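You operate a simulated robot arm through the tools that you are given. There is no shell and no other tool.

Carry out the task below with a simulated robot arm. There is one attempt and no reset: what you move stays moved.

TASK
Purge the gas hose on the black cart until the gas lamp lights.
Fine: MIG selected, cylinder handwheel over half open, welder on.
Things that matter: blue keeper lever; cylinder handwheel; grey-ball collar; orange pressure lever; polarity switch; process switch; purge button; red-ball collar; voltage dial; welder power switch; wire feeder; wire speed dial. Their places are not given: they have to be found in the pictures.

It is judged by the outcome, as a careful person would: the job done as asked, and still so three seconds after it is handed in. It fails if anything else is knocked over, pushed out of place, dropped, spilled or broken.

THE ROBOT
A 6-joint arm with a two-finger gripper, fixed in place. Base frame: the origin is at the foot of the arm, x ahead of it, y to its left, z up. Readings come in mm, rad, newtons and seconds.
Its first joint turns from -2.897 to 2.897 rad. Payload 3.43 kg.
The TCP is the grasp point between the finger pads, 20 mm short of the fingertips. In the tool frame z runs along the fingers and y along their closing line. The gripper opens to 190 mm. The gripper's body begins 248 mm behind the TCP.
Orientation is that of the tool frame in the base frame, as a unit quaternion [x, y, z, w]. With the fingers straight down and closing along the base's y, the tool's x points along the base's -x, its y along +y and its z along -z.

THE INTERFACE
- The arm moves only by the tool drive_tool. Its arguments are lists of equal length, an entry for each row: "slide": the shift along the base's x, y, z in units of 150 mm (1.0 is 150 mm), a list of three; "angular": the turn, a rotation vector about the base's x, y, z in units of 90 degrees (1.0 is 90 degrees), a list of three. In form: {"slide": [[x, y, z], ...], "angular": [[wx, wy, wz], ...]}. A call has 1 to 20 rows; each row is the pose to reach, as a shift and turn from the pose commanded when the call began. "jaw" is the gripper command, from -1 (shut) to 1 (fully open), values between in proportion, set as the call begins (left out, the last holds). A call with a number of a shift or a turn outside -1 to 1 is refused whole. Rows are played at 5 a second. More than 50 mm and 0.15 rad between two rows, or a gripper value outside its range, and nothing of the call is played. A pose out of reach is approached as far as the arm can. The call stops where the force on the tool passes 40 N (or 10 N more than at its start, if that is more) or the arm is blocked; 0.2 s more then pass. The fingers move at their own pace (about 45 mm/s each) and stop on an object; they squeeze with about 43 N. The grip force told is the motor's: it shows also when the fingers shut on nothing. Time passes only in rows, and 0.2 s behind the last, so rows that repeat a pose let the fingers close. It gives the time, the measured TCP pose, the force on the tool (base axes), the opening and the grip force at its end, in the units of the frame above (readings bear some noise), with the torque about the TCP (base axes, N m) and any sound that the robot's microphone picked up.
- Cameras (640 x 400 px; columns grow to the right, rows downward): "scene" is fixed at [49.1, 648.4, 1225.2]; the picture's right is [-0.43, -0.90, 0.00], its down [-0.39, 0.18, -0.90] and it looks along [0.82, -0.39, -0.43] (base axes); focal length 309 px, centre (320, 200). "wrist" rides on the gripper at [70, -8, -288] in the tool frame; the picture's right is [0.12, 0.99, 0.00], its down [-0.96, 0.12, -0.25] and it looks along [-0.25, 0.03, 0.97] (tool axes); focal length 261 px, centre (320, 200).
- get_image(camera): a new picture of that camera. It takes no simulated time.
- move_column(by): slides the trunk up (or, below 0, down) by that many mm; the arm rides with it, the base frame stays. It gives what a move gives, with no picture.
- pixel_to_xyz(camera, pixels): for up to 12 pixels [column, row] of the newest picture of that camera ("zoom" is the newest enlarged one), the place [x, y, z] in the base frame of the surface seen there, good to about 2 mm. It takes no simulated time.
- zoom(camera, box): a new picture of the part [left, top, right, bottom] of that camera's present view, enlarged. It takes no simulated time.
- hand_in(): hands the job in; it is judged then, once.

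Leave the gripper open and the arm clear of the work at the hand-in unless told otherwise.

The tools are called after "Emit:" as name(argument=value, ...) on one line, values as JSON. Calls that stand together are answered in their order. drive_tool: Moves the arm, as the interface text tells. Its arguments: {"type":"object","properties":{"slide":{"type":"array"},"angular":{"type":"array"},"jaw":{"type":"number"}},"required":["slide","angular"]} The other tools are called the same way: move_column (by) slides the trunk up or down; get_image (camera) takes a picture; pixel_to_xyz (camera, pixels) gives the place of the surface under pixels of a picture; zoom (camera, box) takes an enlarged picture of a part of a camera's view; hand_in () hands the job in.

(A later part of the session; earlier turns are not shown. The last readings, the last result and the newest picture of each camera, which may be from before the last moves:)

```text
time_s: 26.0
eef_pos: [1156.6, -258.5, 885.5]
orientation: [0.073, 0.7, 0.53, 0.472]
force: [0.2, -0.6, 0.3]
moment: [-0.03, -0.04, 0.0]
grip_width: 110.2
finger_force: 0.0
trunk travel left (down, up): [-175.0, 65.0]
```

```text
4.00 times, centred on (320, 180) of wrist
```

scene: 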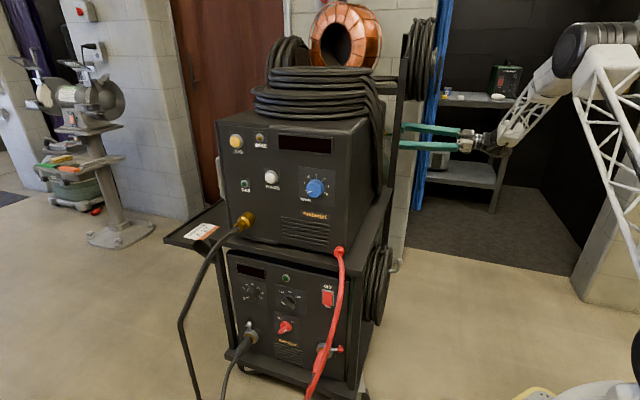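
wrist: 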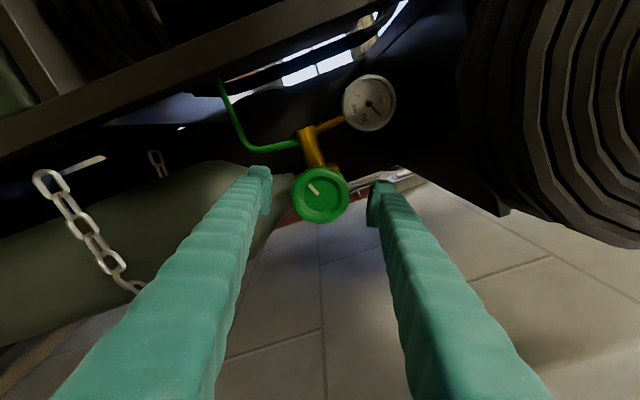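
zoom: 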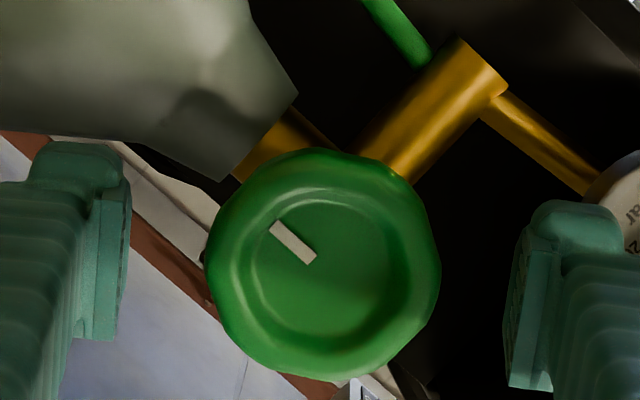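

The wheel is open with its marker at 6 o'clock. I'll back straight out along the axis.

Emit:
drive_tool(slide=[[-0.15, -0.135, 0], [-0.35, -0.316, 0], [-0.55, -0.497, 0], [-0.75, -0.677, 0], [-0.95, -0.858, 0]], angular=[[0, 0, 0], [0, 0, 0], [0, 0, 0], [0, 0, 0], [0, 0, 0]])

Emit:
get_image(camera="wrist")

```text
time_s: 27.2
eef_pos: [1015.2, -389.1, 883.9]
orientation: [0.073, 0.701, 0.532, 0.47]
force: [0.1, 0.9, -0.4]
moment: [-0.01, 0.0, -0.03]
grip_width: 110.2
finger_force: 0.0
trunk travel left (down, up): [-175.0, 65.0]
```

```text
taken
```

wrist: 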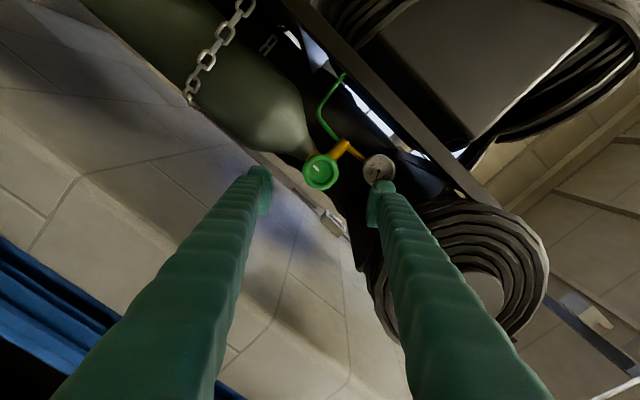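

Clear of the wheel. I'll undo the roll while backing off further.

Emit:
drive_tool(slide=[[-0.1, -0.02, 0], [-0.2, -0.04, 0], [-0.35, -0.06, 0.05], [-0.5, -0.08, 0.1], [-0.65, -0.1, 0.2], [-0.8, -0.1, 0.3], [-0.95, -0.1, 0.4], [-1, -0.1, 0.5]], angular=[[-0.056, -0.051, 0], [-0.112, -0.102, 0], [-0.169, -0.153, 0], [-0.225, -0.203, 0], [-0.281, -0.254, 0], [-0.338, -0.305, 0], [-0.394, -0.356, 0], [-0.45, -0.407, 0]])

Emit:
drive_tool(slide=[[-0.1, 0, 0.1], [-0.2, 0.1, 0.2], [-0.3, 0.2, 0.35], [-0.4, 0.35, 0.5], [-0.5, 0.5, 0.65], [-0.6, 0.65, 0.8], [-0.7, 0.8, 0.95], [-0.8, 0.95, 1]], angular=[[0, 0, -0.06], [0, 0, -0.12], [0, 0, -0.18], [0, 0, -0.24], [0, 0, -0.3], [0, 0, -0.36], [0, 0, -0.42], [0, 0, -0.467]])

Emit:
get_image(camera="scene")

```text
time_s: 29.0
eef_pos: [864.2, -403.3, 957.8]
orientation: [-0.261, 0.657, 0.254, 0.66]
force: [-0.3, -1.2, -0.5]
moment: [0.06, -0.07, 0.05]
grip_width: 110.4
finger_force: 0.1
trunk travel left (down, up): [-175.0, 65.0]
```

```text
time_s: 30.8
eef_pos: [745.3, -259.5, 1108.4]
orientation: [-0.006, 0.708, 0.001, 0.706]
force: [0.4, -0.4, -0.6]
moment: [-0.02, -0.2, 0.22]
grip_width: 110.1
finger_force: 0.0
trunk travel left (down, up): [-175.0, 65.0]
```

```text
taken
```

scene: 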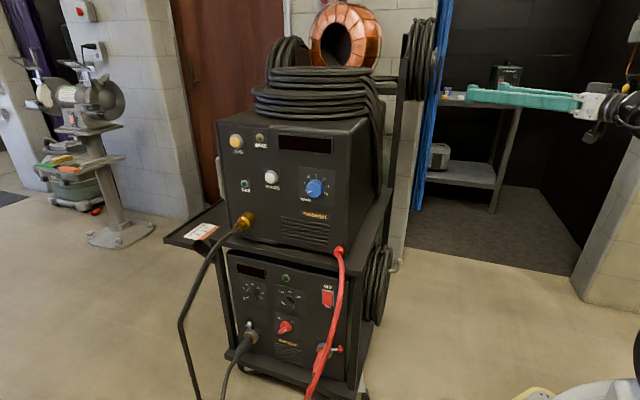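

Retracing my path. I'll pitch the tool back to pointing down at a high position.

Emit:
drive_tool(slide=[[0, 0, 0.1], [0, 0.05, 0.2], [0, 0.1, 0.3], [0, 0.15, 0.4], [0, 0.25, 0.5], [-0.05, 0.35, 0.6], [-0.1, 0.45, 0.7], [-0.15, 0.55, 0.8], [-0.25, 0.65, 0.9], [-0.35, 0.75, 0.95], [-0.45, 0.85, 1], [-0.55, 0.95, 1]], angular=[[0, 0.08, 0], [0, 0.17, 0], [0, 0.25, 0], [0, 0.33, 0], [0, 0.42, 0], [0, 0.5, 0], [0, 0.58, 0], [0, 0.67, 0], [0, 0.75, 0], [0, 0.83, 0], [0, 0.92, 0], [0, 1, 0]])

Emit:
drive_tool(slide=[[-0.1, 0.25, 0], [-0.2, 0.5, 0], [-0.35, 0.75, 0], [-0.5, 1, 0]], angular=[[0, 0, 0], [0, 0, 0], [0, 0, 0], [0, 0, 0]], jaw=-1)

Emit:
get_image(camera="scene")

Emit:
get_image(camera="wrist")

```text
time_s: 33.4
eef_pos: [660.8, -116.7, 1261.0]
orientation: [-0.004, 1.0, 0.005, 0.0]
force: [-0.9, -1.0, 0.5]
moment: [0.06, -0.17, 0.03]
grip_width: 110.4
finger_force: 0.1
trunk travel left (down, up): [-175.0, 65.0]
```

```text
time_s: 34.4
eef_pos: [586.1, 33.6, 1261.5]
orientation: [-0.004, 1.0, 0.006, 0.0]
force: [-0.3, -0.4, -1.0]
moment: [0.12, 0.09, -0.01]
grip_width: 21.3
finger_force: 0.0
trunk travel left (down, up): [-175.0, 65.0]
```

```text
taken
```

scene: 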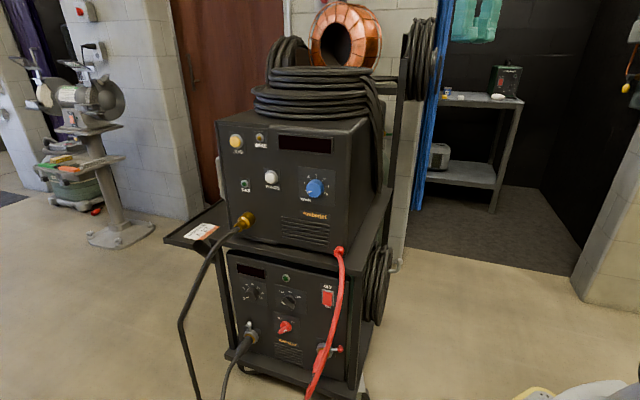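

```text
taken
```

wrist: 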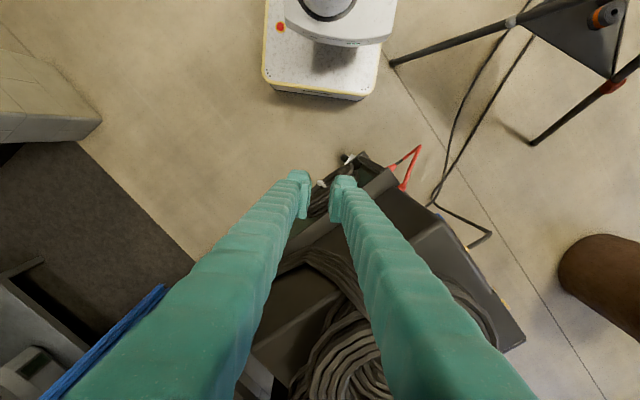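

Tool-down again. Near where I need to work, the wrist view shows a tripod (upper right) and a brown barrel (right). I'll measure both before planning the front approach.

Emit:
pixel_to_xyz(camera="wrist", pixels=[[605, 18], [540, 15], [510, 22], [395, 62], [535, 142], [615, 85], [630, 70], [615, 60], [605, 260], [490, 235], [330, 30], [455, 160]])

Emit:
zoom(camera="wrist", box=[320, 0, 640, 260])

```text
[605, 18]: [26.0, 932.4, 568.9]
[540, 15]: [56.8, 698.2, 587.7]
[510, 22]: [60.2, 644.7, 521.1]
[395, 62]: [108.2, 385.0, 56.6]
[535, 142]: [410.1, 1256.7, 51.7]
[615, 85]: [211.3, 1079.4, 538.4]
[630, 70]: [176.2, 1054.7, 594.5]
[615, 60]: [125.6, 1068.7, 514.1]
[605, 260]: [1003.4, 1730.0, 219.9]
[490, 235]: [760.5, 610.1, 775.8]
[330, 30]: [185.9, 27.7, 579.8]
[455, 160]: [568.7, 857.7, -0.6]
```

```text
1.54 times, centred on (480, 130) of wrist
```

zoom: 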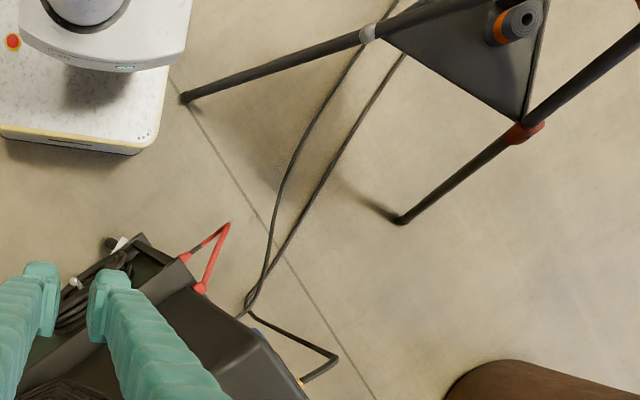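

The stand is at x<210, so it should stay clear. I'll map the torch hose and the lower black cable in front of the cart.

Emit:
pixel_to_xyz(camera="wrist", pixels=[[434, 204], [445, 208], [460, 216], [478, 227], [470, 246], [440, 185], [397, 165], [415, 148], [404, 188], [416, 240], [500, 340], [523, 335]])

Emit:
pixel_to_xyz(camera="scene", pixels=[[230, 236], [218, 250], [205, 275], [192, 300], [182, 320], [187, 350], [194, 385], [249, 335], [243, 345], [234, 357], [226, 372], [222, 390]])

Emit:
pixel_to_xyz(camera="scene", pixels=[[200, 231], [170, 238], [225, 200], [336, 249], [300, 240], [250, 243], [243, 255], [345, 300], [355, 330], [325, 350], [340, 348], [250, 325]])

```text
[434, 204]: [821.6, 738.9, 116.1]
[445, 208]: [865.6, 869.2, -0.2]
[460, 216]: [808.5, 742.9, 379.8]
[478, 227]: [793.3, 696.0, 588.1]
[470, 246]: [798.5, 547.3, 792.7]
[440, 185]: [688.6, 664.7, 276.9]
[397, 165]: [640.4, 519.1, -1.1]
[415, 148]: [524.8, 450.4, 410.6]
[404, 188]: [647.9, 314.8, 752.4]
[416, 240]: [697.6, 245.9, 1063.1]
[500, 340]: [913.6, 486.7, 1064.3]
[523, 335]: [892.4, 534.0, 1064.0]
```

```text
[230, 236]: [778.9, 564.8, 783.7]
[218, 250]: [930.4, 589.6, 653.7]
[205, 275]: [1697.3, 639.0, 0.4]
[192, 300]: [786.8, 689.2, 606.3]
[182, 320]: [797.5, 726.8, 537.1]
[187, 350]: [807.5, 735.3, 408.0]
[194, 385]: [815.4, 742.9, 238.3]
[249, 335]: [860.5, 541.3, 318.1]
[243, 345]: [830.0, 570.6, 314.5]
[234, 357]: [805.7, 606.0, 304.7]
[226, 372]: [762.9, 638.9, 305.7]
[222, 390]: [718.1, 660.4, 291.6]
```

```text
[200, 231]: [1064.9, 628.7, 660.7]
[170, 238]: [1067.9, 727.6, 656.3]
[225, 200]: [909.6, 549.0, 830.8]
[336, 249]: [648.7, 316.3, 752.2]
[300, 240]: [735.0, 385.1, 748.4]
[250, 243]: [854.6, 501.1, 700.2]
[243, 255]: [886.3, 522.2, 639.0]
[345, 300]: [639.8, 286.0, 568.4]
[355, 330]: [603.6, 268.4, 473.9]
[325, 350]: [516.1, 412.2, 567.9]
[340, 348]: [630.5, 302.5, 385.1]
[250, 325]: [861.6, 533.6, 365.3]
```

The torch hose stays beyond s≈950 along the panel, clear of the controls. I'll move the tool, still pointing down and high, around to the front and yaw it -48°.

Emit:
drive_tool(slide=[[-0.1, 0.15, 0], [-0.2, 0.3, 0], [-0.3, 0.45, 0], [-0.4, 0.6, 0], [-0.5, 0.8, 0], [-0.55, 0.9, 0], [-0.6, 1, 0]], angular=[[0, 0, -0.08], [0, 0, -0.16], [0, 0, -0.24], [0, 0, -0.32], [0, 0, -0.4], [0, 0, -0.48], [0, 0, -0.533]])

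Emit:
drive_tool(slide=[[0, 0.25, 0], [0, 0.5, 0], [0, 0.75, 0], [0, 1, 0]], angular=[[0, 0, 0], [0, 0, 0], [0, 0, 0], [0, 0, 0]])

Emit:
get_image(camera="scene")

Emit:
get_image(camera="wrist")

```text
time_s: 36.0
eef_pos: [497.0, 183.4, 1259.7]
orientation: [0.405, 0.915, 0.003, 0.003]
force: [0.2, -0.1, 0.0]
moment: [0.05, 0.05, -0.01]
grip_width: 0.1
finger_force: 34.2
trunk travel left (down, up): [-175.0, 65.0]
```

```text
time_s: 37.0
eef_pos: [494.7, 333.0, 1259.2]
orientation: [0.404, 0.915, 0.005, 0.002]
force: [0.0, -0.6, 0.4]
moment: [0.19, -0.04, 0.02]
grip_width: 0.0
finger_force: 34.2
trunk travel left (down, up): [-175.0, 65.0]
```

```text
taken
```

scene: 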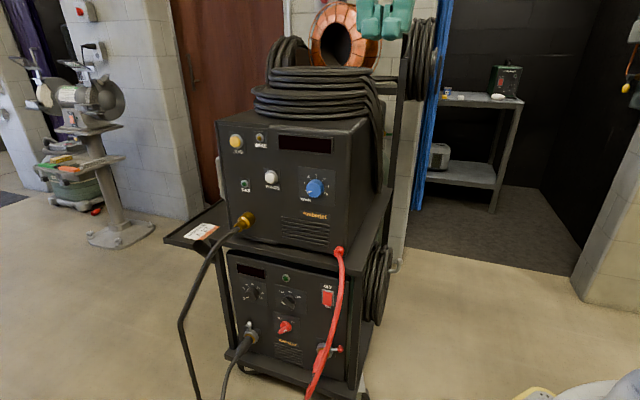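

```text
taken
```

wrist: 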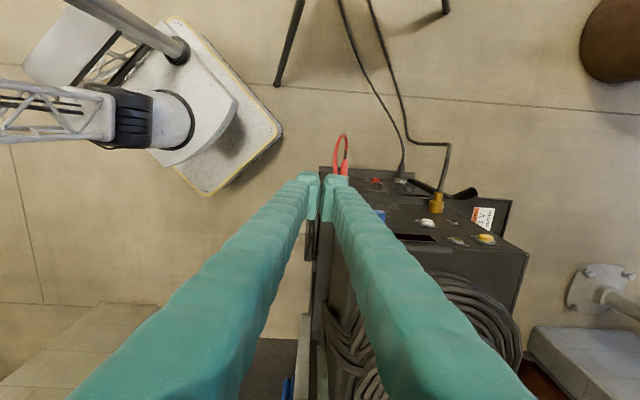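

The view from above lines up with the cart's edges. I'll pitch the tool toward the panel while moving outward and down, staying about 230 mm in front of it.

Emit:
drive_tool(slide=[[0, 0.15, 0], [0, 0.3, 0], [0, 0.45, -0.05], [0, 0.6, -0.1], [0, 0.7, -0.2], [0, 0.8, -0.3], [0.02, 0.9, -0.4], [0.04, 1, -0.55], [0.05, 1, -0.7], [0.05, 1, -0.85], [0.05, 1, -1], [0.05, 1, -1]], angular=[[-0.062, -0.056, 0], [-0.124, -0.112, 0], [-0.186, -0.167, 0], [-0.248, -0.223, 0], [-0.31, -0.279, 0], [-0.372, -0.335, 0], [-0.434, -0.39, 0], [-0.495, -0.446, 0], [-0.557, -0.502, 0], [-0.619, -0.558, 0], [-0.681, -0.613, 0], [-0.743, -0.669, 0]])

Emit:
get_image(camera="scene")

Emit:
get_image(camera="wrist")

```text
time_s: 39.6
eef_pos: [513.1, 475.3, 1101.8]
orientation: [0.279, 0.652, -0.281, 0.646]
force: [0.0, -1.1, -0.1]
moment: [0.08, 0.09, 0.11]
grip_width: 0.0
finger_force: 34.5
out of reach, approached as far as the arm can: row 12
trunk travel left (down, up): [-175.0, 65.0]
```

```text
taken
```

scene: 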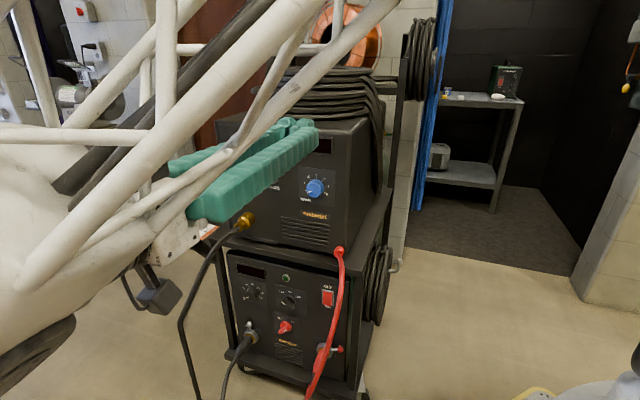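

```text
taken
```

wrist: 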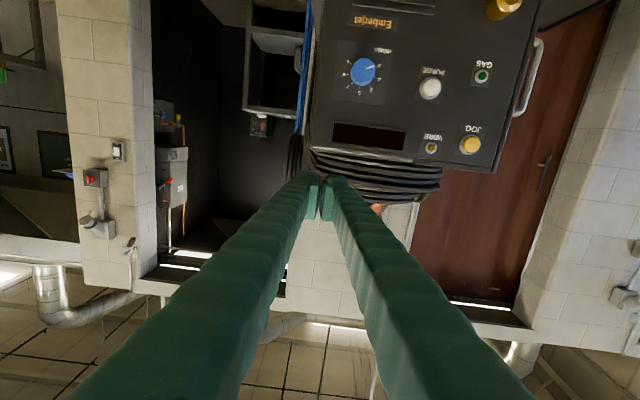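

The last row is barely out of reach here. The forearm passes close to the scene camera, so I'll measure where its parts are to keep clear of the stand.

Emit:
pixel_to_xyz(camera="scene", pixels=[[60, 270], [20, 370], [180, 230], [160, 290], [100, 210], [50, 135], [300, 20], [200, 130], [10, 200], [120, 60], [250, 160], [290, 125]])

Emit:
pixel_to_xyz(camera="wrist", pixels=[[430, 88], [363, 72], [482, 75], [469, 145], [320, 190], [500, 8], [440, 125], [400, 110], [320, 130], [500, 120]])

```text
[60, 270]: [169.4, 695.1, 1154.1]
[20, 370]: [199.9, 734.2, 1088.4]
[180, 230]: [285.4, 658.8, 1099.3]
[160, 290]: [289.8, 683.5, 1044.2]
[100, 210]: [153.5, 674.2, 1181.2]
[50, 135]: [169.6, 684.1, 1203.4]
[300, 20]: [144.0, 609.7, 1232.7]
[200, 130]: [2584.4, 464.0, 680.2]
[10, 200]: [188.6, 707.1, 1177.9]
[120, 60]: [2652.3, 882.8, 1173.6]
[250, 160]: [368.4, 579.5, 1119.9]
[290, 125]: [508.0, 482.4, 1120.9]
```

```text
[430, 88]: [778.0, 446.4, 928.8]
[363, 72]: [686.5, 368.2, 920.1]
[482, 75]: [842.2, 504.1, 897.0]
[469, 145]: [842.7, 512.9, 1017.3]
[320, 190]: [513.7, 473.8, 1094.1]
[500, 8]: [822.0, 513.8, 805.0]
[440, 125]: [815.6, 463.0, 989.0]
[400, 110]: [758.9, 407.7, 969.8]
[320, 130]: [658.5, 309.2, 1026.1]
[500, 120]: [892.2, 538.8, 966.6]
```

From several points, the panel runs at exactly 45° with n ≈ -249. The wrist is near (170-200, 700-735, 1090-1200), well above the stand. I'll lower the trunk 150 mm first, since the welder controls are at z≈400-600.

Emit:
move_column(by=-150)

Emit:
get_image(camera="scene")

Emit:
get_image(camera="wrist")

```text
time_s: 41.3
eef_pos: [511.7, 476.9, 952.0]
orientation: [0.279, 0.653, -0.282, 0.645]
force: [-0.3, 0.2, 0.2]
moment: [0.02, 0.01, 0.04]
grip_width: 0.0
finger_force: 33.7
trunk travel left (down, up): [-25.0, 215.0]
```

```text
taken
```

scene: 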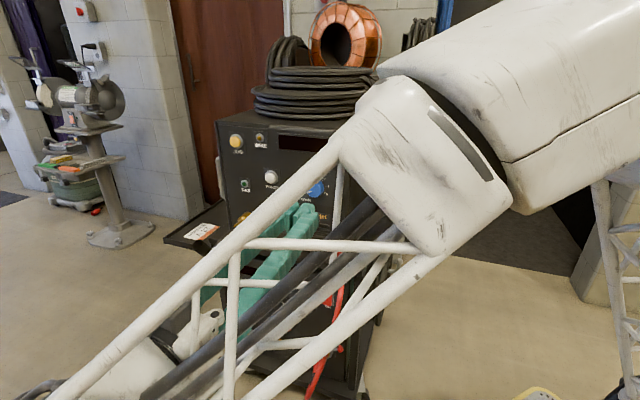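

```text
taken
```

wrist: 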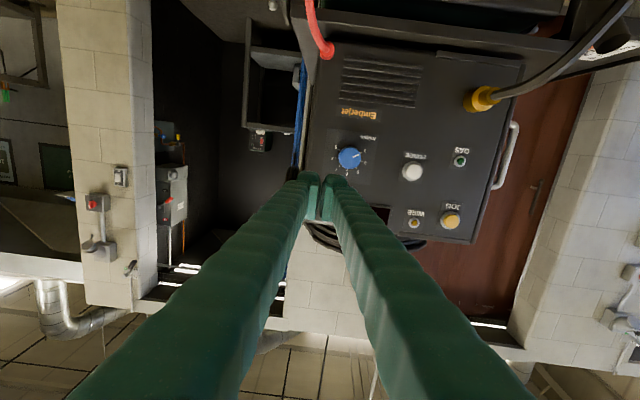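

The elbow and forearm are clear and the panel is well in view. I'll correct the yaw by +3°, move nearer the panel (tips about 120 mm off) at s≈760, and start down.

Emit:
drive_tool(slide=[[0.1, -0.02, 0], [0.22, -0.04, -0.05], [0.34, -0.06, -0.1], [0.46, -0.08, -0.2], [0.58, -0.1, -0.3], [0.69, -0.11, -0.4]], angular=[[0, 0, 0.01], [0, 0, 0.02], [0, 0, 0.033], [0, 0, 0.033], [0, 0, 0.033], [0, 0, 0.033]])

Emit:
get_image(camera="wrist")

Emit:
get_image(camera="scene")

```text
time_s: 42.7
eef_pos: [618.5, 459.5, 891.4]
orientation: [0.262, 0.659, -0.264, 0.653]
force: [0.5, 0.2, 0.3]
moment: [0.07, 0.07, 0.02]
grip_width: 0.0
finger_force: 34.7
trunk travel left (down, up): [-25.0, 215.0]
```

```text
taken
```

wrist: 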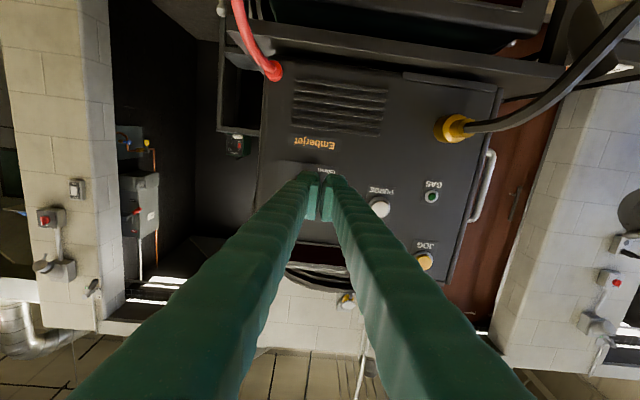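

```text
taken
```

scene: 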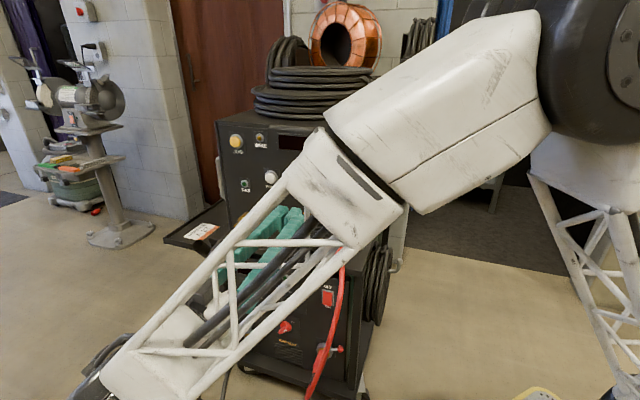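

Yaw is now about -44°, which matches the panel. I'll descend 150 mm in front of the welder panel, watching the red cable, which stays at s≈645.

Emit:
drive_tool(slide=[[0, 0, -0.25], [0, 0, -0.5], [0, 0, -0.75], [0, 0, -1]], angular=[[0, 0, 0], [0, 0, 0], [0, 0, 0], [0, 0, 0]])

Emit:
get_image(camera="wrist")

Emit:
get_image(camera="scene")

```text
time_s: 43.7
eef_pos: [616.1, 458.5, 740.8]
orientation: [0.262, 0.66, -0.264, 0.653]
force: [0.1, 0.4, 0.8]
moment: [0.12, 0.15, 0.03]
grip_width: 0.0
finger_force: 34.1
trunk travel left (down, up): [-25.0, 215.0]
```

```text
taken
```

wrist: 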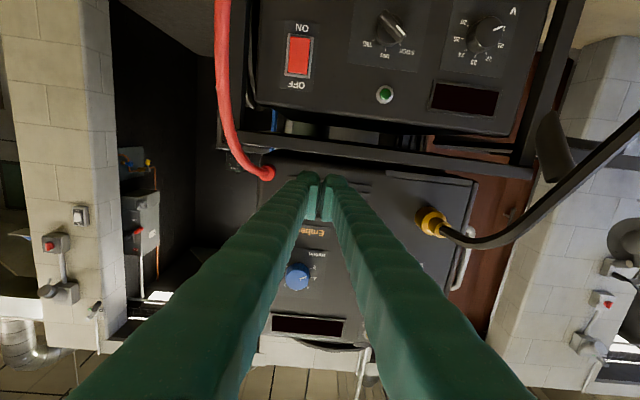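

```text
taken
```

scene: 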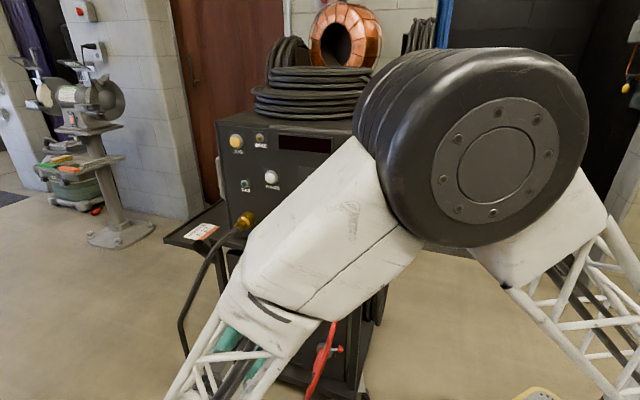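

The welder panel is now visible, upside down. I'll zoom in on the rocker and the process knob.

Emit:
zoom(camera="wrist", box=[265, 10, 335, 100])

Emit:
pixel_to_xyz(camera="wrist", pixels=[[299, 42], [299, 55], [299, 70], [291, 55], [307, 55], [284, 55], [314, 55], [299, 82], [384, 94], [220, 60], [230, 120], [265, 173]])

Emit:
zoom(camera="wrist", box=[340, 0, 440, 70])

Emit:
pixel_to_xyz(camera="wrist", pixels=[[391, 28], [385, 20], [397, 36], [380, 32], [402, 24], [405, 38], [372, 20], [384, 52], [412, 48], [365, 45]])

```text
4.44 times, centred on (300, 55) of wrist
```

zoom: 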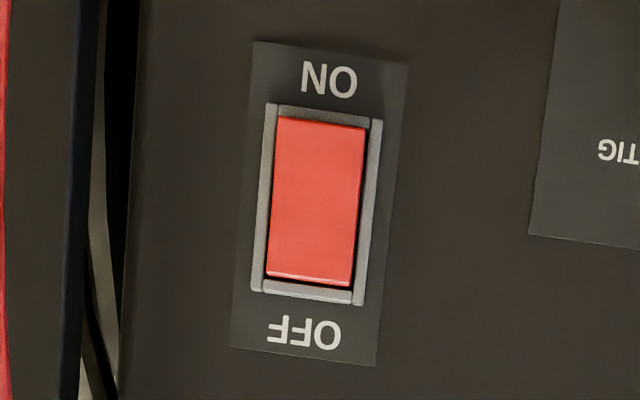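

```text
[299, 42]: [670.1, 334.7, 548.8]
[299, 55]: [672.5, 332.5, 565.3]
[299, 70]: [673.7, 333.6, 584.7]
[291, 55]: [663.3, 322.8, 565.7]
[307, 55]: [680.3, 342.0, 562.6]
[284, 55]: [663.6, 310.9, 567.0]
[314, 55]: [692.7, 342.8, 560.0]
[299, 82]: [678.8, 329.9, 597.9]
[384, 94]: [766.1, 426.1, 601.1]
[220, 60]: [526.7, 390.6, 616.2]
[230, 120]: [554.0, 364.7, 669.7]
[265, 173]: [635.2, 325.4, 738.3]
```

```text
5.71 times, centred on (390, 35) of wrist
```

zoom: 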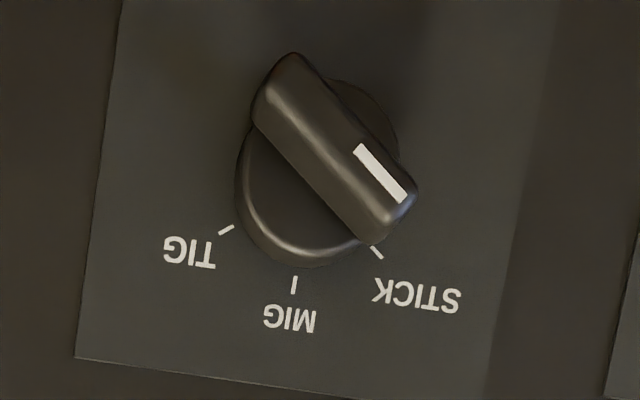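

```text
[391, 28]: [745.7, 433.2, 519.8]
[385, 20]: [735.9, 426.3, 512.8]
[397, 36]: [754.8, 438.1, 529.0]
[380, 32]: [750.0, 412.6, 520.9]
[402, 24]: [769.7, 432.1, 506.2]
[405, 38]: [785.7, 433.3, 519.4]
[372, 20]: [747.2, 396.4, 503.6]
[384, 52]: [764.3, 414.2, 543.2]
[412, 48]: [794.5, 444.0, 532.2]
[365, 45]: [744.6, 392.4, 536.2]
```

The knob's bar points at STICK, up-left at 45°, and needs a clockwise turn of about 45° to MIG. Gripping across the bar needs a tool roll of -45°. I'll test whether that roll is reachable here in free space.

Emit:
drive_tool(slide=[[0, 0, 0], [0, 0, 0], [0, 0, 0], [0, 0, 0], [0, 0, 0], [0, 0, 0]], angular=[[-0.06, 0.057, 0], [-0.12, 0.115, 0], [-0.18, 0.172, 0], [-0.24, 0.23, 0], [-0.3, 0.287, 0], [-0.361, 0.345, 0.003]])

Emit:
get_image(camera="wrist")

```text
time_s: 45.1
eef_pos: [616.5, 458.6, 741.9]
orientation: [-0.008, 0.709, -0.496, 0.502]
force: [0.6, -0.2, 0.4]
moment: [0.0, -0.02, 0.01]
grip_width: 0.1
finger_force: 34.4
trunk travel left (down, up): [-25.0, 215.0]
```

```text
taken
```

wrist: 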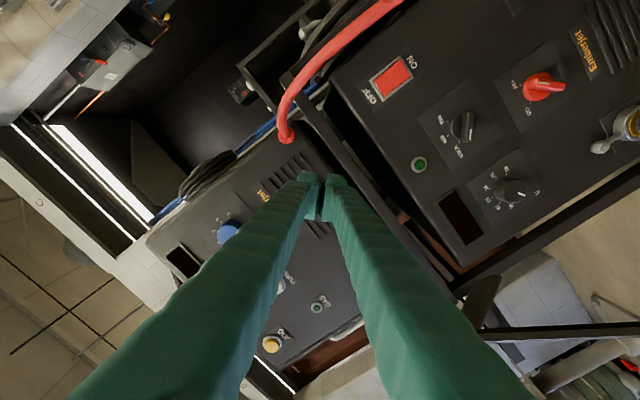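

Reachable, and the view is good. I'll zoom in on the knob to measure its bar.

Emit:
zoom(camera="wrist", box=[422, 90, 502, 160])

Emit:
get_image(camera="scene")

```text
5.71 times, centred on (462, 125) of wrist
```

zoom: 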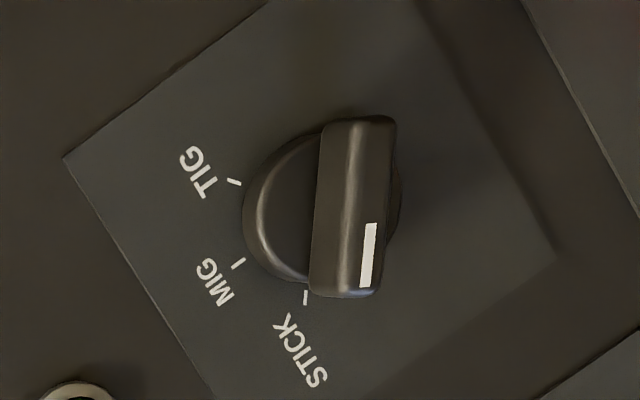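

```text
taken
```

scene: 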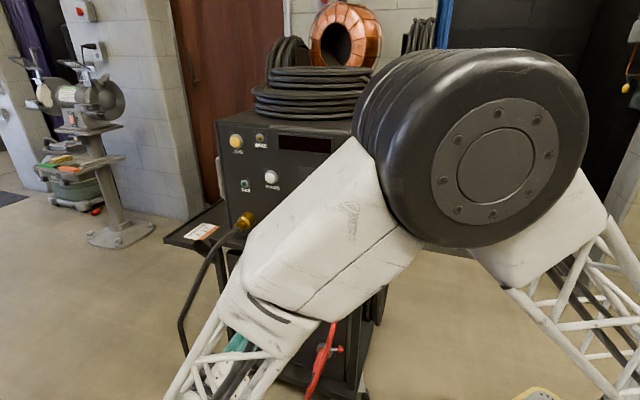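

I'll measure the bar ends and sides and the base disc from this view.

Emit:
pixel_to_xyz(camera="zoom", pixels=[[368, 128], [345, 210], [360, 200], [375, 200], [362, 285], [325, 210], [388, 205], [290, 210], [265, 215], [200, 210], [350, 290], [370, 150]])

```text
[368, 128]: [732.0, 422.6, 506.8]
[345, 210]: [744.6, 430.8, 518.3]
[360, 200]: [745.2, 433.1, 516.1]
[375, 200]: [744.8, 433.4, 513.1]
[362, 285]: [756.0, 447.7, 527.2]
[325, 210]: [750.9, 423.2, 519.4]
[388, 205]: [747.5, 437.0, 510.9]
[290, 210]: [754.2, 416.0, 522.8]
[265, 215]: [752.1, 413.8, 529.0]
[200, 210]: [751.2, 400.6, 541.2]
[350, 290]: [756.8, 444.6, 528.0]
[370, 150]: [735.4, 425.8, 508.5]
```

I'll measure the tick marks to get the exact angles to STICK and MIG.

Emit:
pixel_to_xyz(camera="zoom", pixels=[[306, 298], [239, 262], [233, 182], [305, 360], [215, 282], [200, 175], [255, 180], [250, 240], [275, 270], [300, 145]])

```text
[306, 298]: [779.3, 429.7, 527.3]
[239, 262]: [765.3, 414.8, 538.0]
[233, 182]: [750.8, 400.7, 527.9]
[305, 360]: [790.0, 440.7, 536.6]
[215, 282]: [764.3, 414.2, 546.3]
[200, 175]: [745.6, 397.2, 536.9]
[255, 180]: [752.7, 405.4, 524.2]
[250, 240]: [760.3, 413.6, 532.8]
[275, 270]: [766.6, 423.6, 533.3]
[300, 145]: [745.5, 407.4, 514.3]
```

The knob axis is at s≈834.5, z≈514, and STICK is about 57-60° left of MIG. I'll roll another -15° so the fingers straddle the bar, open the jaw to about 50 mm, and move in front of the knob.

Emit:
drive_tool(slide=[[0.07, 0.05, -0.15], [0.14, 0.1, -0.3], [0.2, 0.16, -0.45], [0.27, 0.21, -0.6], [0.33, 0.26, -0.75], [0.39, 0.31, -0.9]], angular=[[-0.02, 0.02, 0], [-0.04, 0.038, 0], [-0.06, 0.057, 0], [-0.08, 0.077, 0], [-0.1, 0.096, 0], [-0.12, 0.115, 0]], jaw=-0.47)

Emit:
get_image(camera="wrist")

Emit:
get_image(camera="scene")

```text
time_s: 46.5
eef_pos: [674.6, 505.0, 606.2]
orientation: [-0.102, 0.702, -0.556, 0.433]
force: [0.8, 0.6, 0.0]
moment: [0.1, 0.08, 0.02]
grip_width: 50.2
finger_force: 0.0
trunk travel left (down, up): [-25.0, 215.0]
```

```text
taken
```

wrist: 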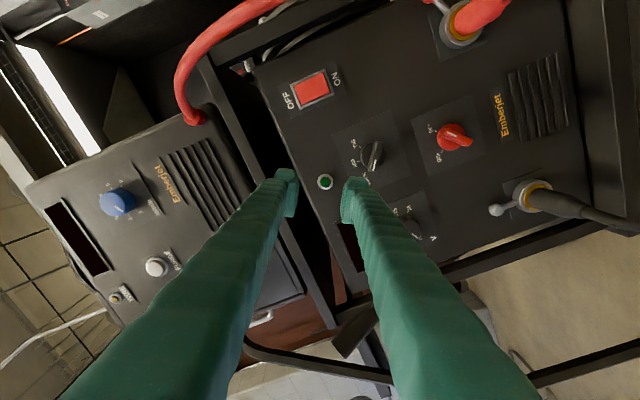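

```text
taken
```

scene: 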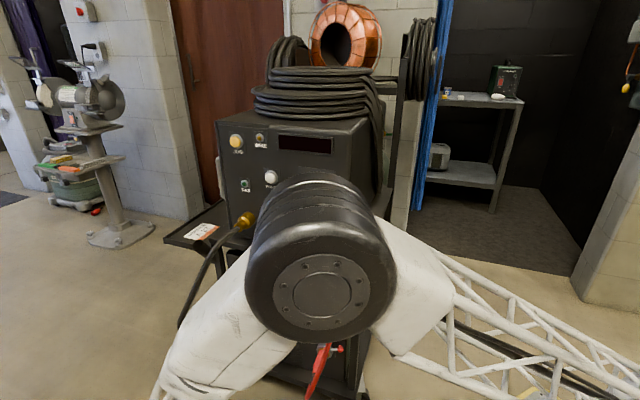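

The knob is visible at about (372,155). The elbow joint is swinging forward, so I'll check its location relative to the cart.

Emit:
pixel_to_xyz(camera="scene", pixels=[[320, 300], [320, 195], [380, 230], [250, 280], [430, 280], [200, 370], [440, 350], [325, 360]])

Emit:
zoom(camera="wrist", box=[320, 120, 420, 200])

```text
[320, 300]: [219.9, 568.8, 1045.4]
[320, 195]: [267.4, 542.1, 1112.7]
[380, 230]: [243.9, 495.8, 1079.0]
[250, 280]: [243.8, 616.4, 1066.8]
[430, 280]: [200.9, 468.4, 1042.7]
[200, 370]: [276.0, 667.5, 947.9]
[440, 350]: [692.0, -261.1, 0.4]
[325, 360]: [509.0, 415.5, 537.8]
```

```text
5.00 times, centred on (370, 160) of wrist
```

zoom: 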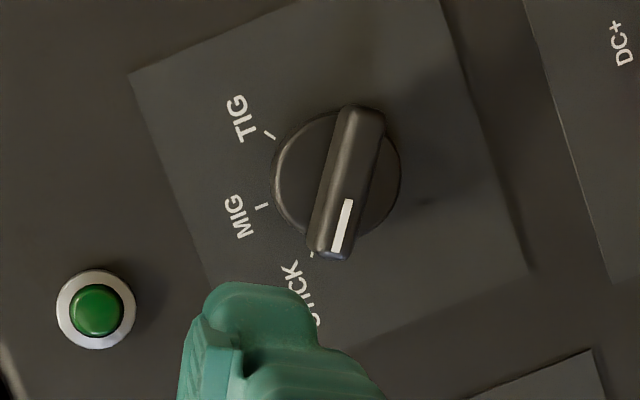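

The elbow is at z>900 and clear. The jaw is aligned across the bar, so I'll descend to knob height.

Emit:
drive_tool(slide=[[0, 0, -0.2], [0, 0, -0.4], [0, 0, -0.612]], angular=[[0, 0, 0], [0, 0, 0], [0, 0, 0]])

Emit:
get_image(camera="wrist")

Emit:
zoom(camera="wrist", box=[270, 140, 390, 220])

```text
time_s: 47.3
eef_pos: [674.0, 506.2, 515.2]
orientation: [-0.102, 0.702, -0.556, 0.433]
force: [-0.4, -0.8, 0.6]
moment: [0.07, 0.16, 0.04]
grip_width: 50.5
finger_force: 0.1
trunk travel left (down, up): [-25.0, 215.0]
```

```text
taken
```

wrist: 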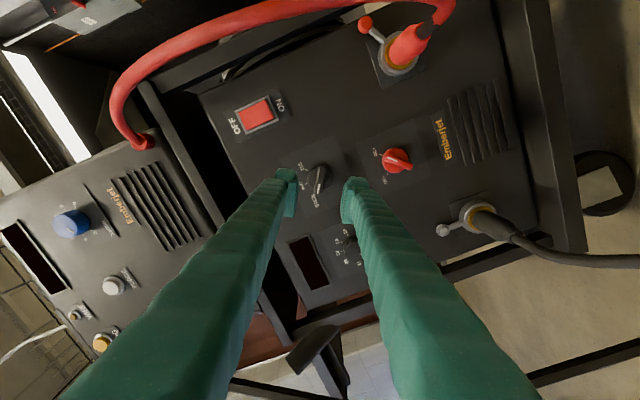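

```text
5.00 times, centred on (330, 180) of wrist
```

zoom: 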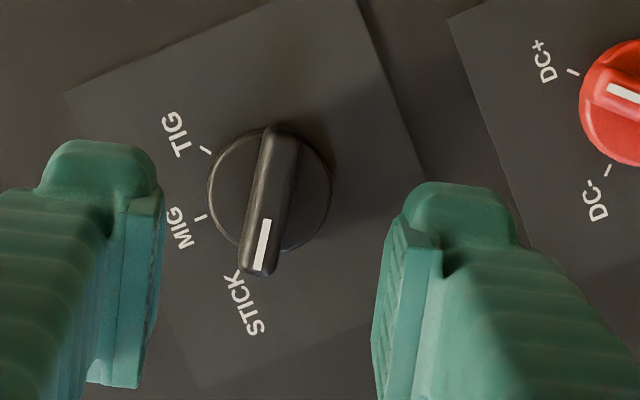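

The knob sits centred between the open fingers. I'll advance about 95 mm toward the panel, so the tips end about 14 mm from it, straddling the bar.

Emit:
drive_tool(slide=[[0.1, -0.1, 0], [0.2, -0.2, 0], [0.3, -0.3, 0], [0.38, -0.38, 0], [0.42, -0.42, 0], [0.448, -0.448, 0]], angular=[[0, 0, 0], [0, 0, 0], [0, 0, 0], [0, 0, 0], [0, 0, 0], [0, 0, 0]])

Emit:
zoom(camera="wrist", box=[260, 130, 380, 230])

```text
time_s: 48.7
eef_pos: [742.2, 437.1, 514.5]
orientation: [-0.101, 0.702, -0.557, 0.433]
force: [-0.4, 0.0, -0.9]
moment: [-0.01, 0.01, -0.03]
grip_width: 50.4
finger_force: 0.1
trunk travel left (down, up): [-25.0, 215.0]
```

```text
4.00 times, centred on (320, 180) of wrist
```

zoom: 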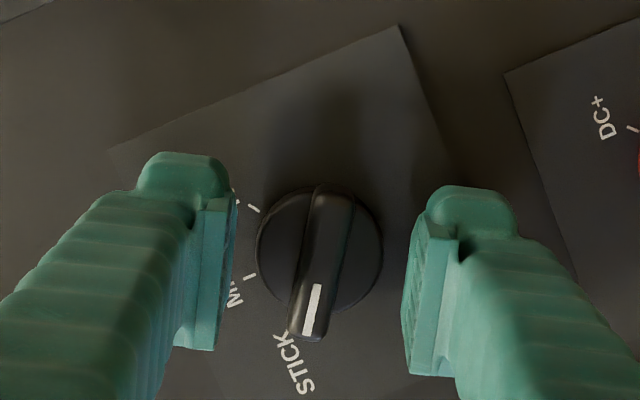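

In position with no contact force. I'll close on the bar.

Emit:
drive_tool(slide=[[0, 0, 0], [0, 0, 0], [0, 0, 0], [0, 0, 0], [0, 0, 0]], angular=[[0, 0, 0], [0, 0, 0], [0, 0, 0], [0, 0, 0], [0, 0, 0]], jaw=-1)

Emit:
zoom(camera="wrist", box=[260, 130, 380, 230])

```text
time_s: 49.9
eef_pos: [742.3, 437.9, 514.7]
orientation: [-0.101, 0.702, -0.556, 0.433]
force: [1.9, -1.2, -3.4]
moment: [0.83, -0.82, 0.0]
grip_width: 13.1
finger_force: 45.0
trunk travel left (down, up): [-25.0, 215.0]
```

```text
4.00 times, centred on (320, 180) of wrist
```

zoom: 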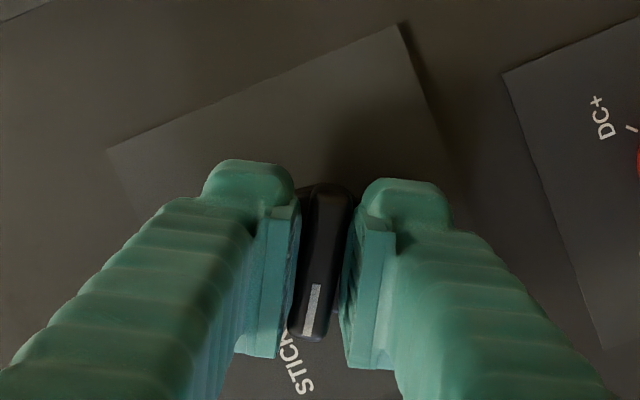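

Gripped the 13 mm bar. I'll turn clockwise 60° toward MIG.

Emit:
drive_tool(slide=[[0, 0, 0], [0, 0, 0], [0, 0, 0], [0, 0, 0], [0, 0, 0], [0, 0, 0], [0, 0, 0], [0, 0, 0], [0, 0, 0]], angular=[[0.052, -0.052, 0], [0.105, -0.105, 0], [0.157, -0.157, 0], [0.21, -0.21, 0], [0.262, -0.262, 0], [0.314, -0.314, 0], [0.367, -0.367, 0], [0.419, -0.419, 0], [0.471, -0.471, 0]])

Emit:
zoom(camera="wrist", box=[260, 130, 380, 230])

```text
time_s: 51.9
eef_pos: [741.3, 437.4, 513.7]
orientation: [0.262, 0.652, -0.269, 0.659]
force: [-0.3, -2.5, -11.4]
moment: [0.11, 0.1, -0.05]
grip_width: 11.4
finger_force: 44.9
trunk travel left (down, up): [-25.0, 215.0]
```

```text
4.00 times, centred on (320, 180) of wrist
```

zoom: 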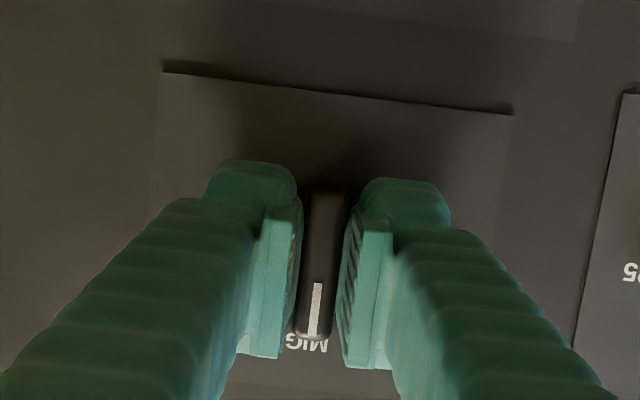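

The pointer now lines up with MIG and the torque is near zero. I'll open the jaw and back out.

Emit:
drive_tool(slide=[[0, 0, 0], [0, 0, 0], [0, 0, 0]], angular=[[0, 0, 0], [0, 0, 0], [0, 0, 0]], jaw=-0.55)

Emit:
drive_tool(slide=[[-0.08, 0.08, 0], [-0.18, 0.18, 0], [-0.28, 0.28, 0], [-0.38, 0.38, 0]], angular=[[0, 0, 0], [0, 0, 0], [0, 0, 0], [0, 0, 0]])

Emit:
get_image(camera="wrist")

Emit:
zoom(camera="wrist", box=[260, 130, 380, 230])

```text
time_s: 52.7
eef_pos: [742.4, 437.3, 515.5]
orientation: [0.261, 0.652, -0.27, 0.659]
force: [0.4, 0.0, 0.1]
moment: [-0.02, -0.01, -0.05]
grip_width: 42.8
finger_force: 0.1
trunk travel left (down, up): [-25.0, 215.0]
```

```text
time_s: 53.7
eef_pos: [685.9, 495.6, 515.8]
orientation: [0.262, 0.651, -0.27, 0.659]
force: [0.2, -0.7, 0.1]
moment: [0.01, 0.0, -0.02]
grip_width: 42.9
finger_force: 0.2
trunk travel left (down, up): [-25.0, 215.0]
```

```text
taken
```

wrist: 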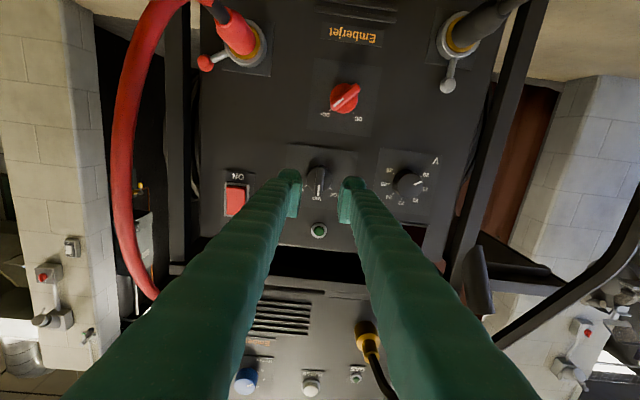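

```text
4.00 times, centred on (320, 180) of wrist
```

zoom: 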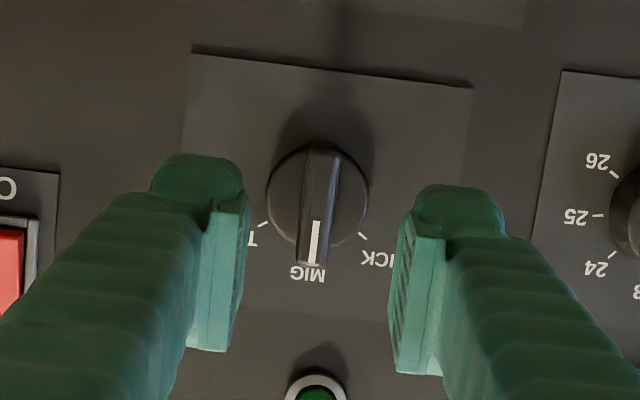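

MIG is selected. Next is the power rocker at s≈711, z≈541-589, where I'll press the lower ON half. To keep the fingers clear of the red cable, I'll close the jaw, yaw -25° so the hand comes in from the left, and line up with the rocker.

Emit:
drive_tool(slide=[[-0.03, -0.03, 0.03], [-0.06, -0.06, 0.06], [-0.1, -0.095, 0.09], [-0.15, -0.142, 0.12], [-0.2, -0.19, 0.15], [-0.3, -0.284, 0.168], [-0.42, -0.397, 0.168], [-0.53, -0.5, 0.168], [-0.632, -0.598, 0.168]], angular=[[0, 0, -0.056], [0, 0, -0.112], [0, 0, -0.168], [0, 0, -0.224], [0, 0, -0.278], [0, 0, -0.278], [0, 0, -0.278], [0, 0, -0.278], [0, 0, -0.278]], jaw=-1)

Emit:
get_image(camera="wrist")

Emit:
get_image(camera="scene")

```text
time_s: 55.7
eef_pos: [590.3, 404.4, 539.4]
orientation: [0.396, 0.579, -0.407, 0.585]
force: [-0.4, 0.7, -0.4]
moment: [-0.05, -0.01, -0.02]
grip_width: 0.0
finger_force: 34.1
trunk travel left (down, up): [-25.0, 215.0]
```

```text
taken
```

wrist: 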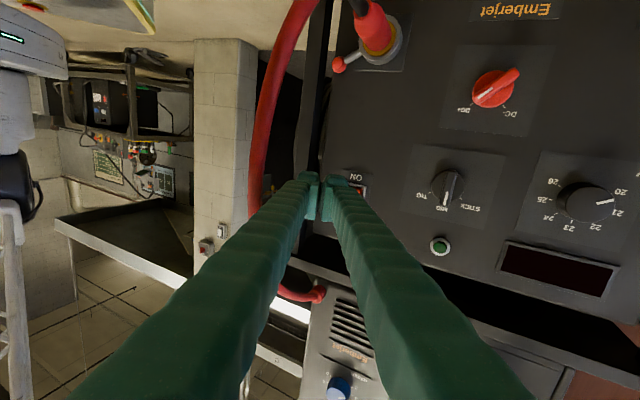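

```text
taken
```

scene: 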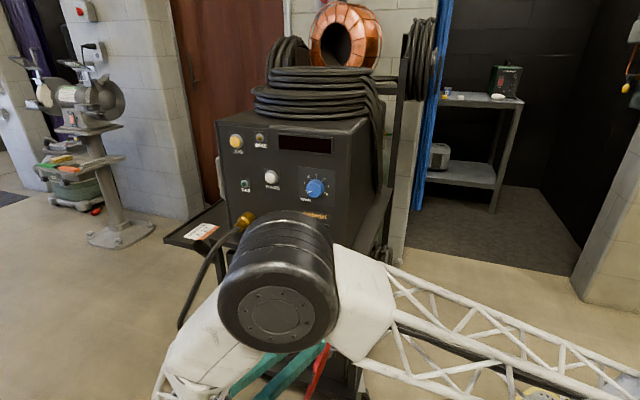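

No contact. I'll check the gap between the red cable and the left finger.

Emit:
pixel_to_xyz(camera="wrist", pixels=[[262, 150], [256, 190], [254, 210], [285, 290], [255, 240], [280, 210], [235, 270], [300, 190], [356, 192], [357, 177], [320, 190]])

Emit:
zoom(camera="wrist", box=[280, 140, 400, 220])

```text
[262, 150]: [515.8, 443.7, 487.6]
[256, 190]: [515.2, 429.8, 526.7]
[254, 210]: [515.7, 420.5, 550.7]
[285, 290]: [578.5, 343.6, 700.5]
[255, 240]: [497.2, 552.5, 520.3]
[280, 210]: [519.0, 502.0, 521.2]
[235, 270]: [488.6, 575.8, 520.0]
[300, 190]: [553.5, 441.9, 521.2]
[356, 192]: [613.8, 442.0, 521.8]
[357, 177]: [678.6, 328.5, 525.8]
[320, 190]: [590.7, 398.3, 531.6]
```

```text
5.00 times, centred on (340, 180) of wrist
```

zoom: 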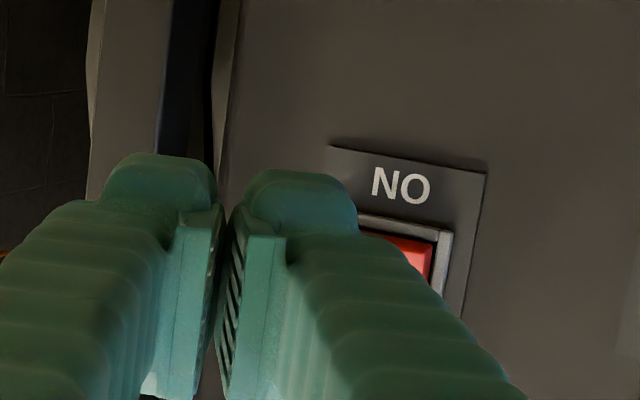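

The cable is at about s=668, n=-60, and the finger passes 30 mm or more from it. I'll advance 72 mm to just short of the rocker.

Emit:
drive_tool(slide=[[0.09, -0.09, 0], [0.18, -0.18, 0], [0.26, -0.26, 0], [0.339, -0.339, 0]], angular=[[0, 0, 0], [0, 0, 0], [0, 0, 0], [0, 0, 0]])

Emit:
zoom(camera="wrist", box=[280, 140, 400, 220])

```text
time_s: 56.7
eef_pos: [641.2, 355.4, 540.0]
orientation: [0.396, 0.58, -0.406, 0.585]
force: [-0.4, 0.4, -0.6]
moment: [-0.01, 0.01, 0.02]
grip_width: 0.0
finger_force: 34.2
trunk travel left (down, up): [-25.0, 215.0]
```

```text
5.00 times, centred on (340, 180) of wrist
```

zoom: 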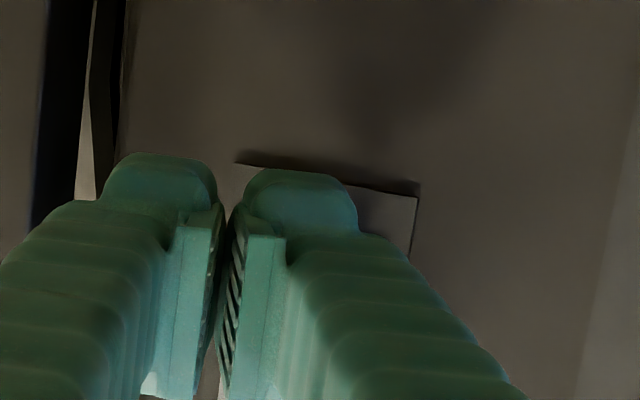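

No contact yet. I'll press in slowly, 3 mm per row, to about 15 mm.

Emit:
drive_tool(slide=[[0.0141, -0.0141, 0], [0.0283, -0.0283, 0], [0.0424, -0.0424, 0], [0.0566, -0.0566, 0], [0.0707, -0.0707, 0]], angular=[[0, 0, 0], [0, 0, 0], [0, 0, 0], [0, 0, 0], [0, 0, 0]])

Emit:
get_image(camera="wrist")

```text
time_s: 57.9
eef_pos: [651.0, 345.9, 541.0]
orientation: [0.396, 0.58, -0.405, 0.585]
force: [-3.2, 3.8, 1.7]
moment: [-0.06, -0.1, 0.05]
grip_width: 0.3
finger_force: 34.6
trunk travel left (down, up): [-25.0, 215.0]
heard: click
```

```text
taken
```

wrist: 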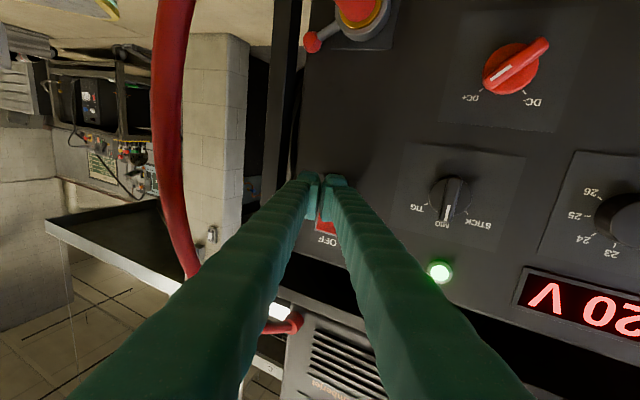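

A click: the power lamp is lit and the display reads 20 V, so the welder is on. I'll back straight out.

Emit:
drive_tool(slide=[[-0.04, 0.04, 0], [-0.12, 0.12, 0], [-0.21, 0.21, 0], [-0.3, 0.3, 0], [-0.4, 0.4, 0]], angular=[[0, 0, 0], [0, 0, 0], [0, 0, 0], [0, 0, 0], [0, 0, 0]])

Emit:
get_image(camera="wrist")

```text
time_s: 59.1
eef_pos: [591.2, 405.5, 538.3]
orientation: [0.398, 0.58, -0.406, 0.584]
force: [0.0, 0.0, 0.0]
moment: [-0.03, 0.02, -0.04]
grip_width: 0.0
finger_force: 33.7
trunk travel left (down, up): [-25.0, 215.0]
```

```text
taken
```

wrist: 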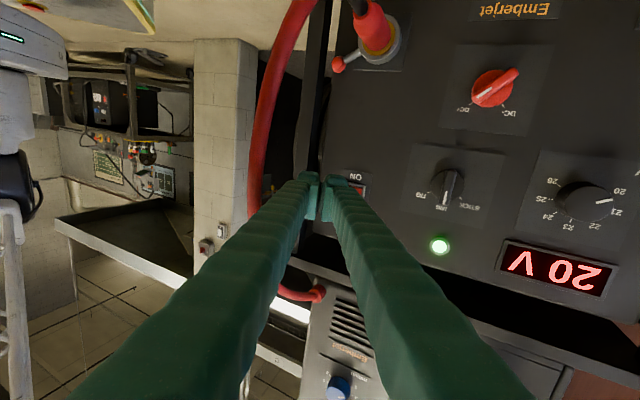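

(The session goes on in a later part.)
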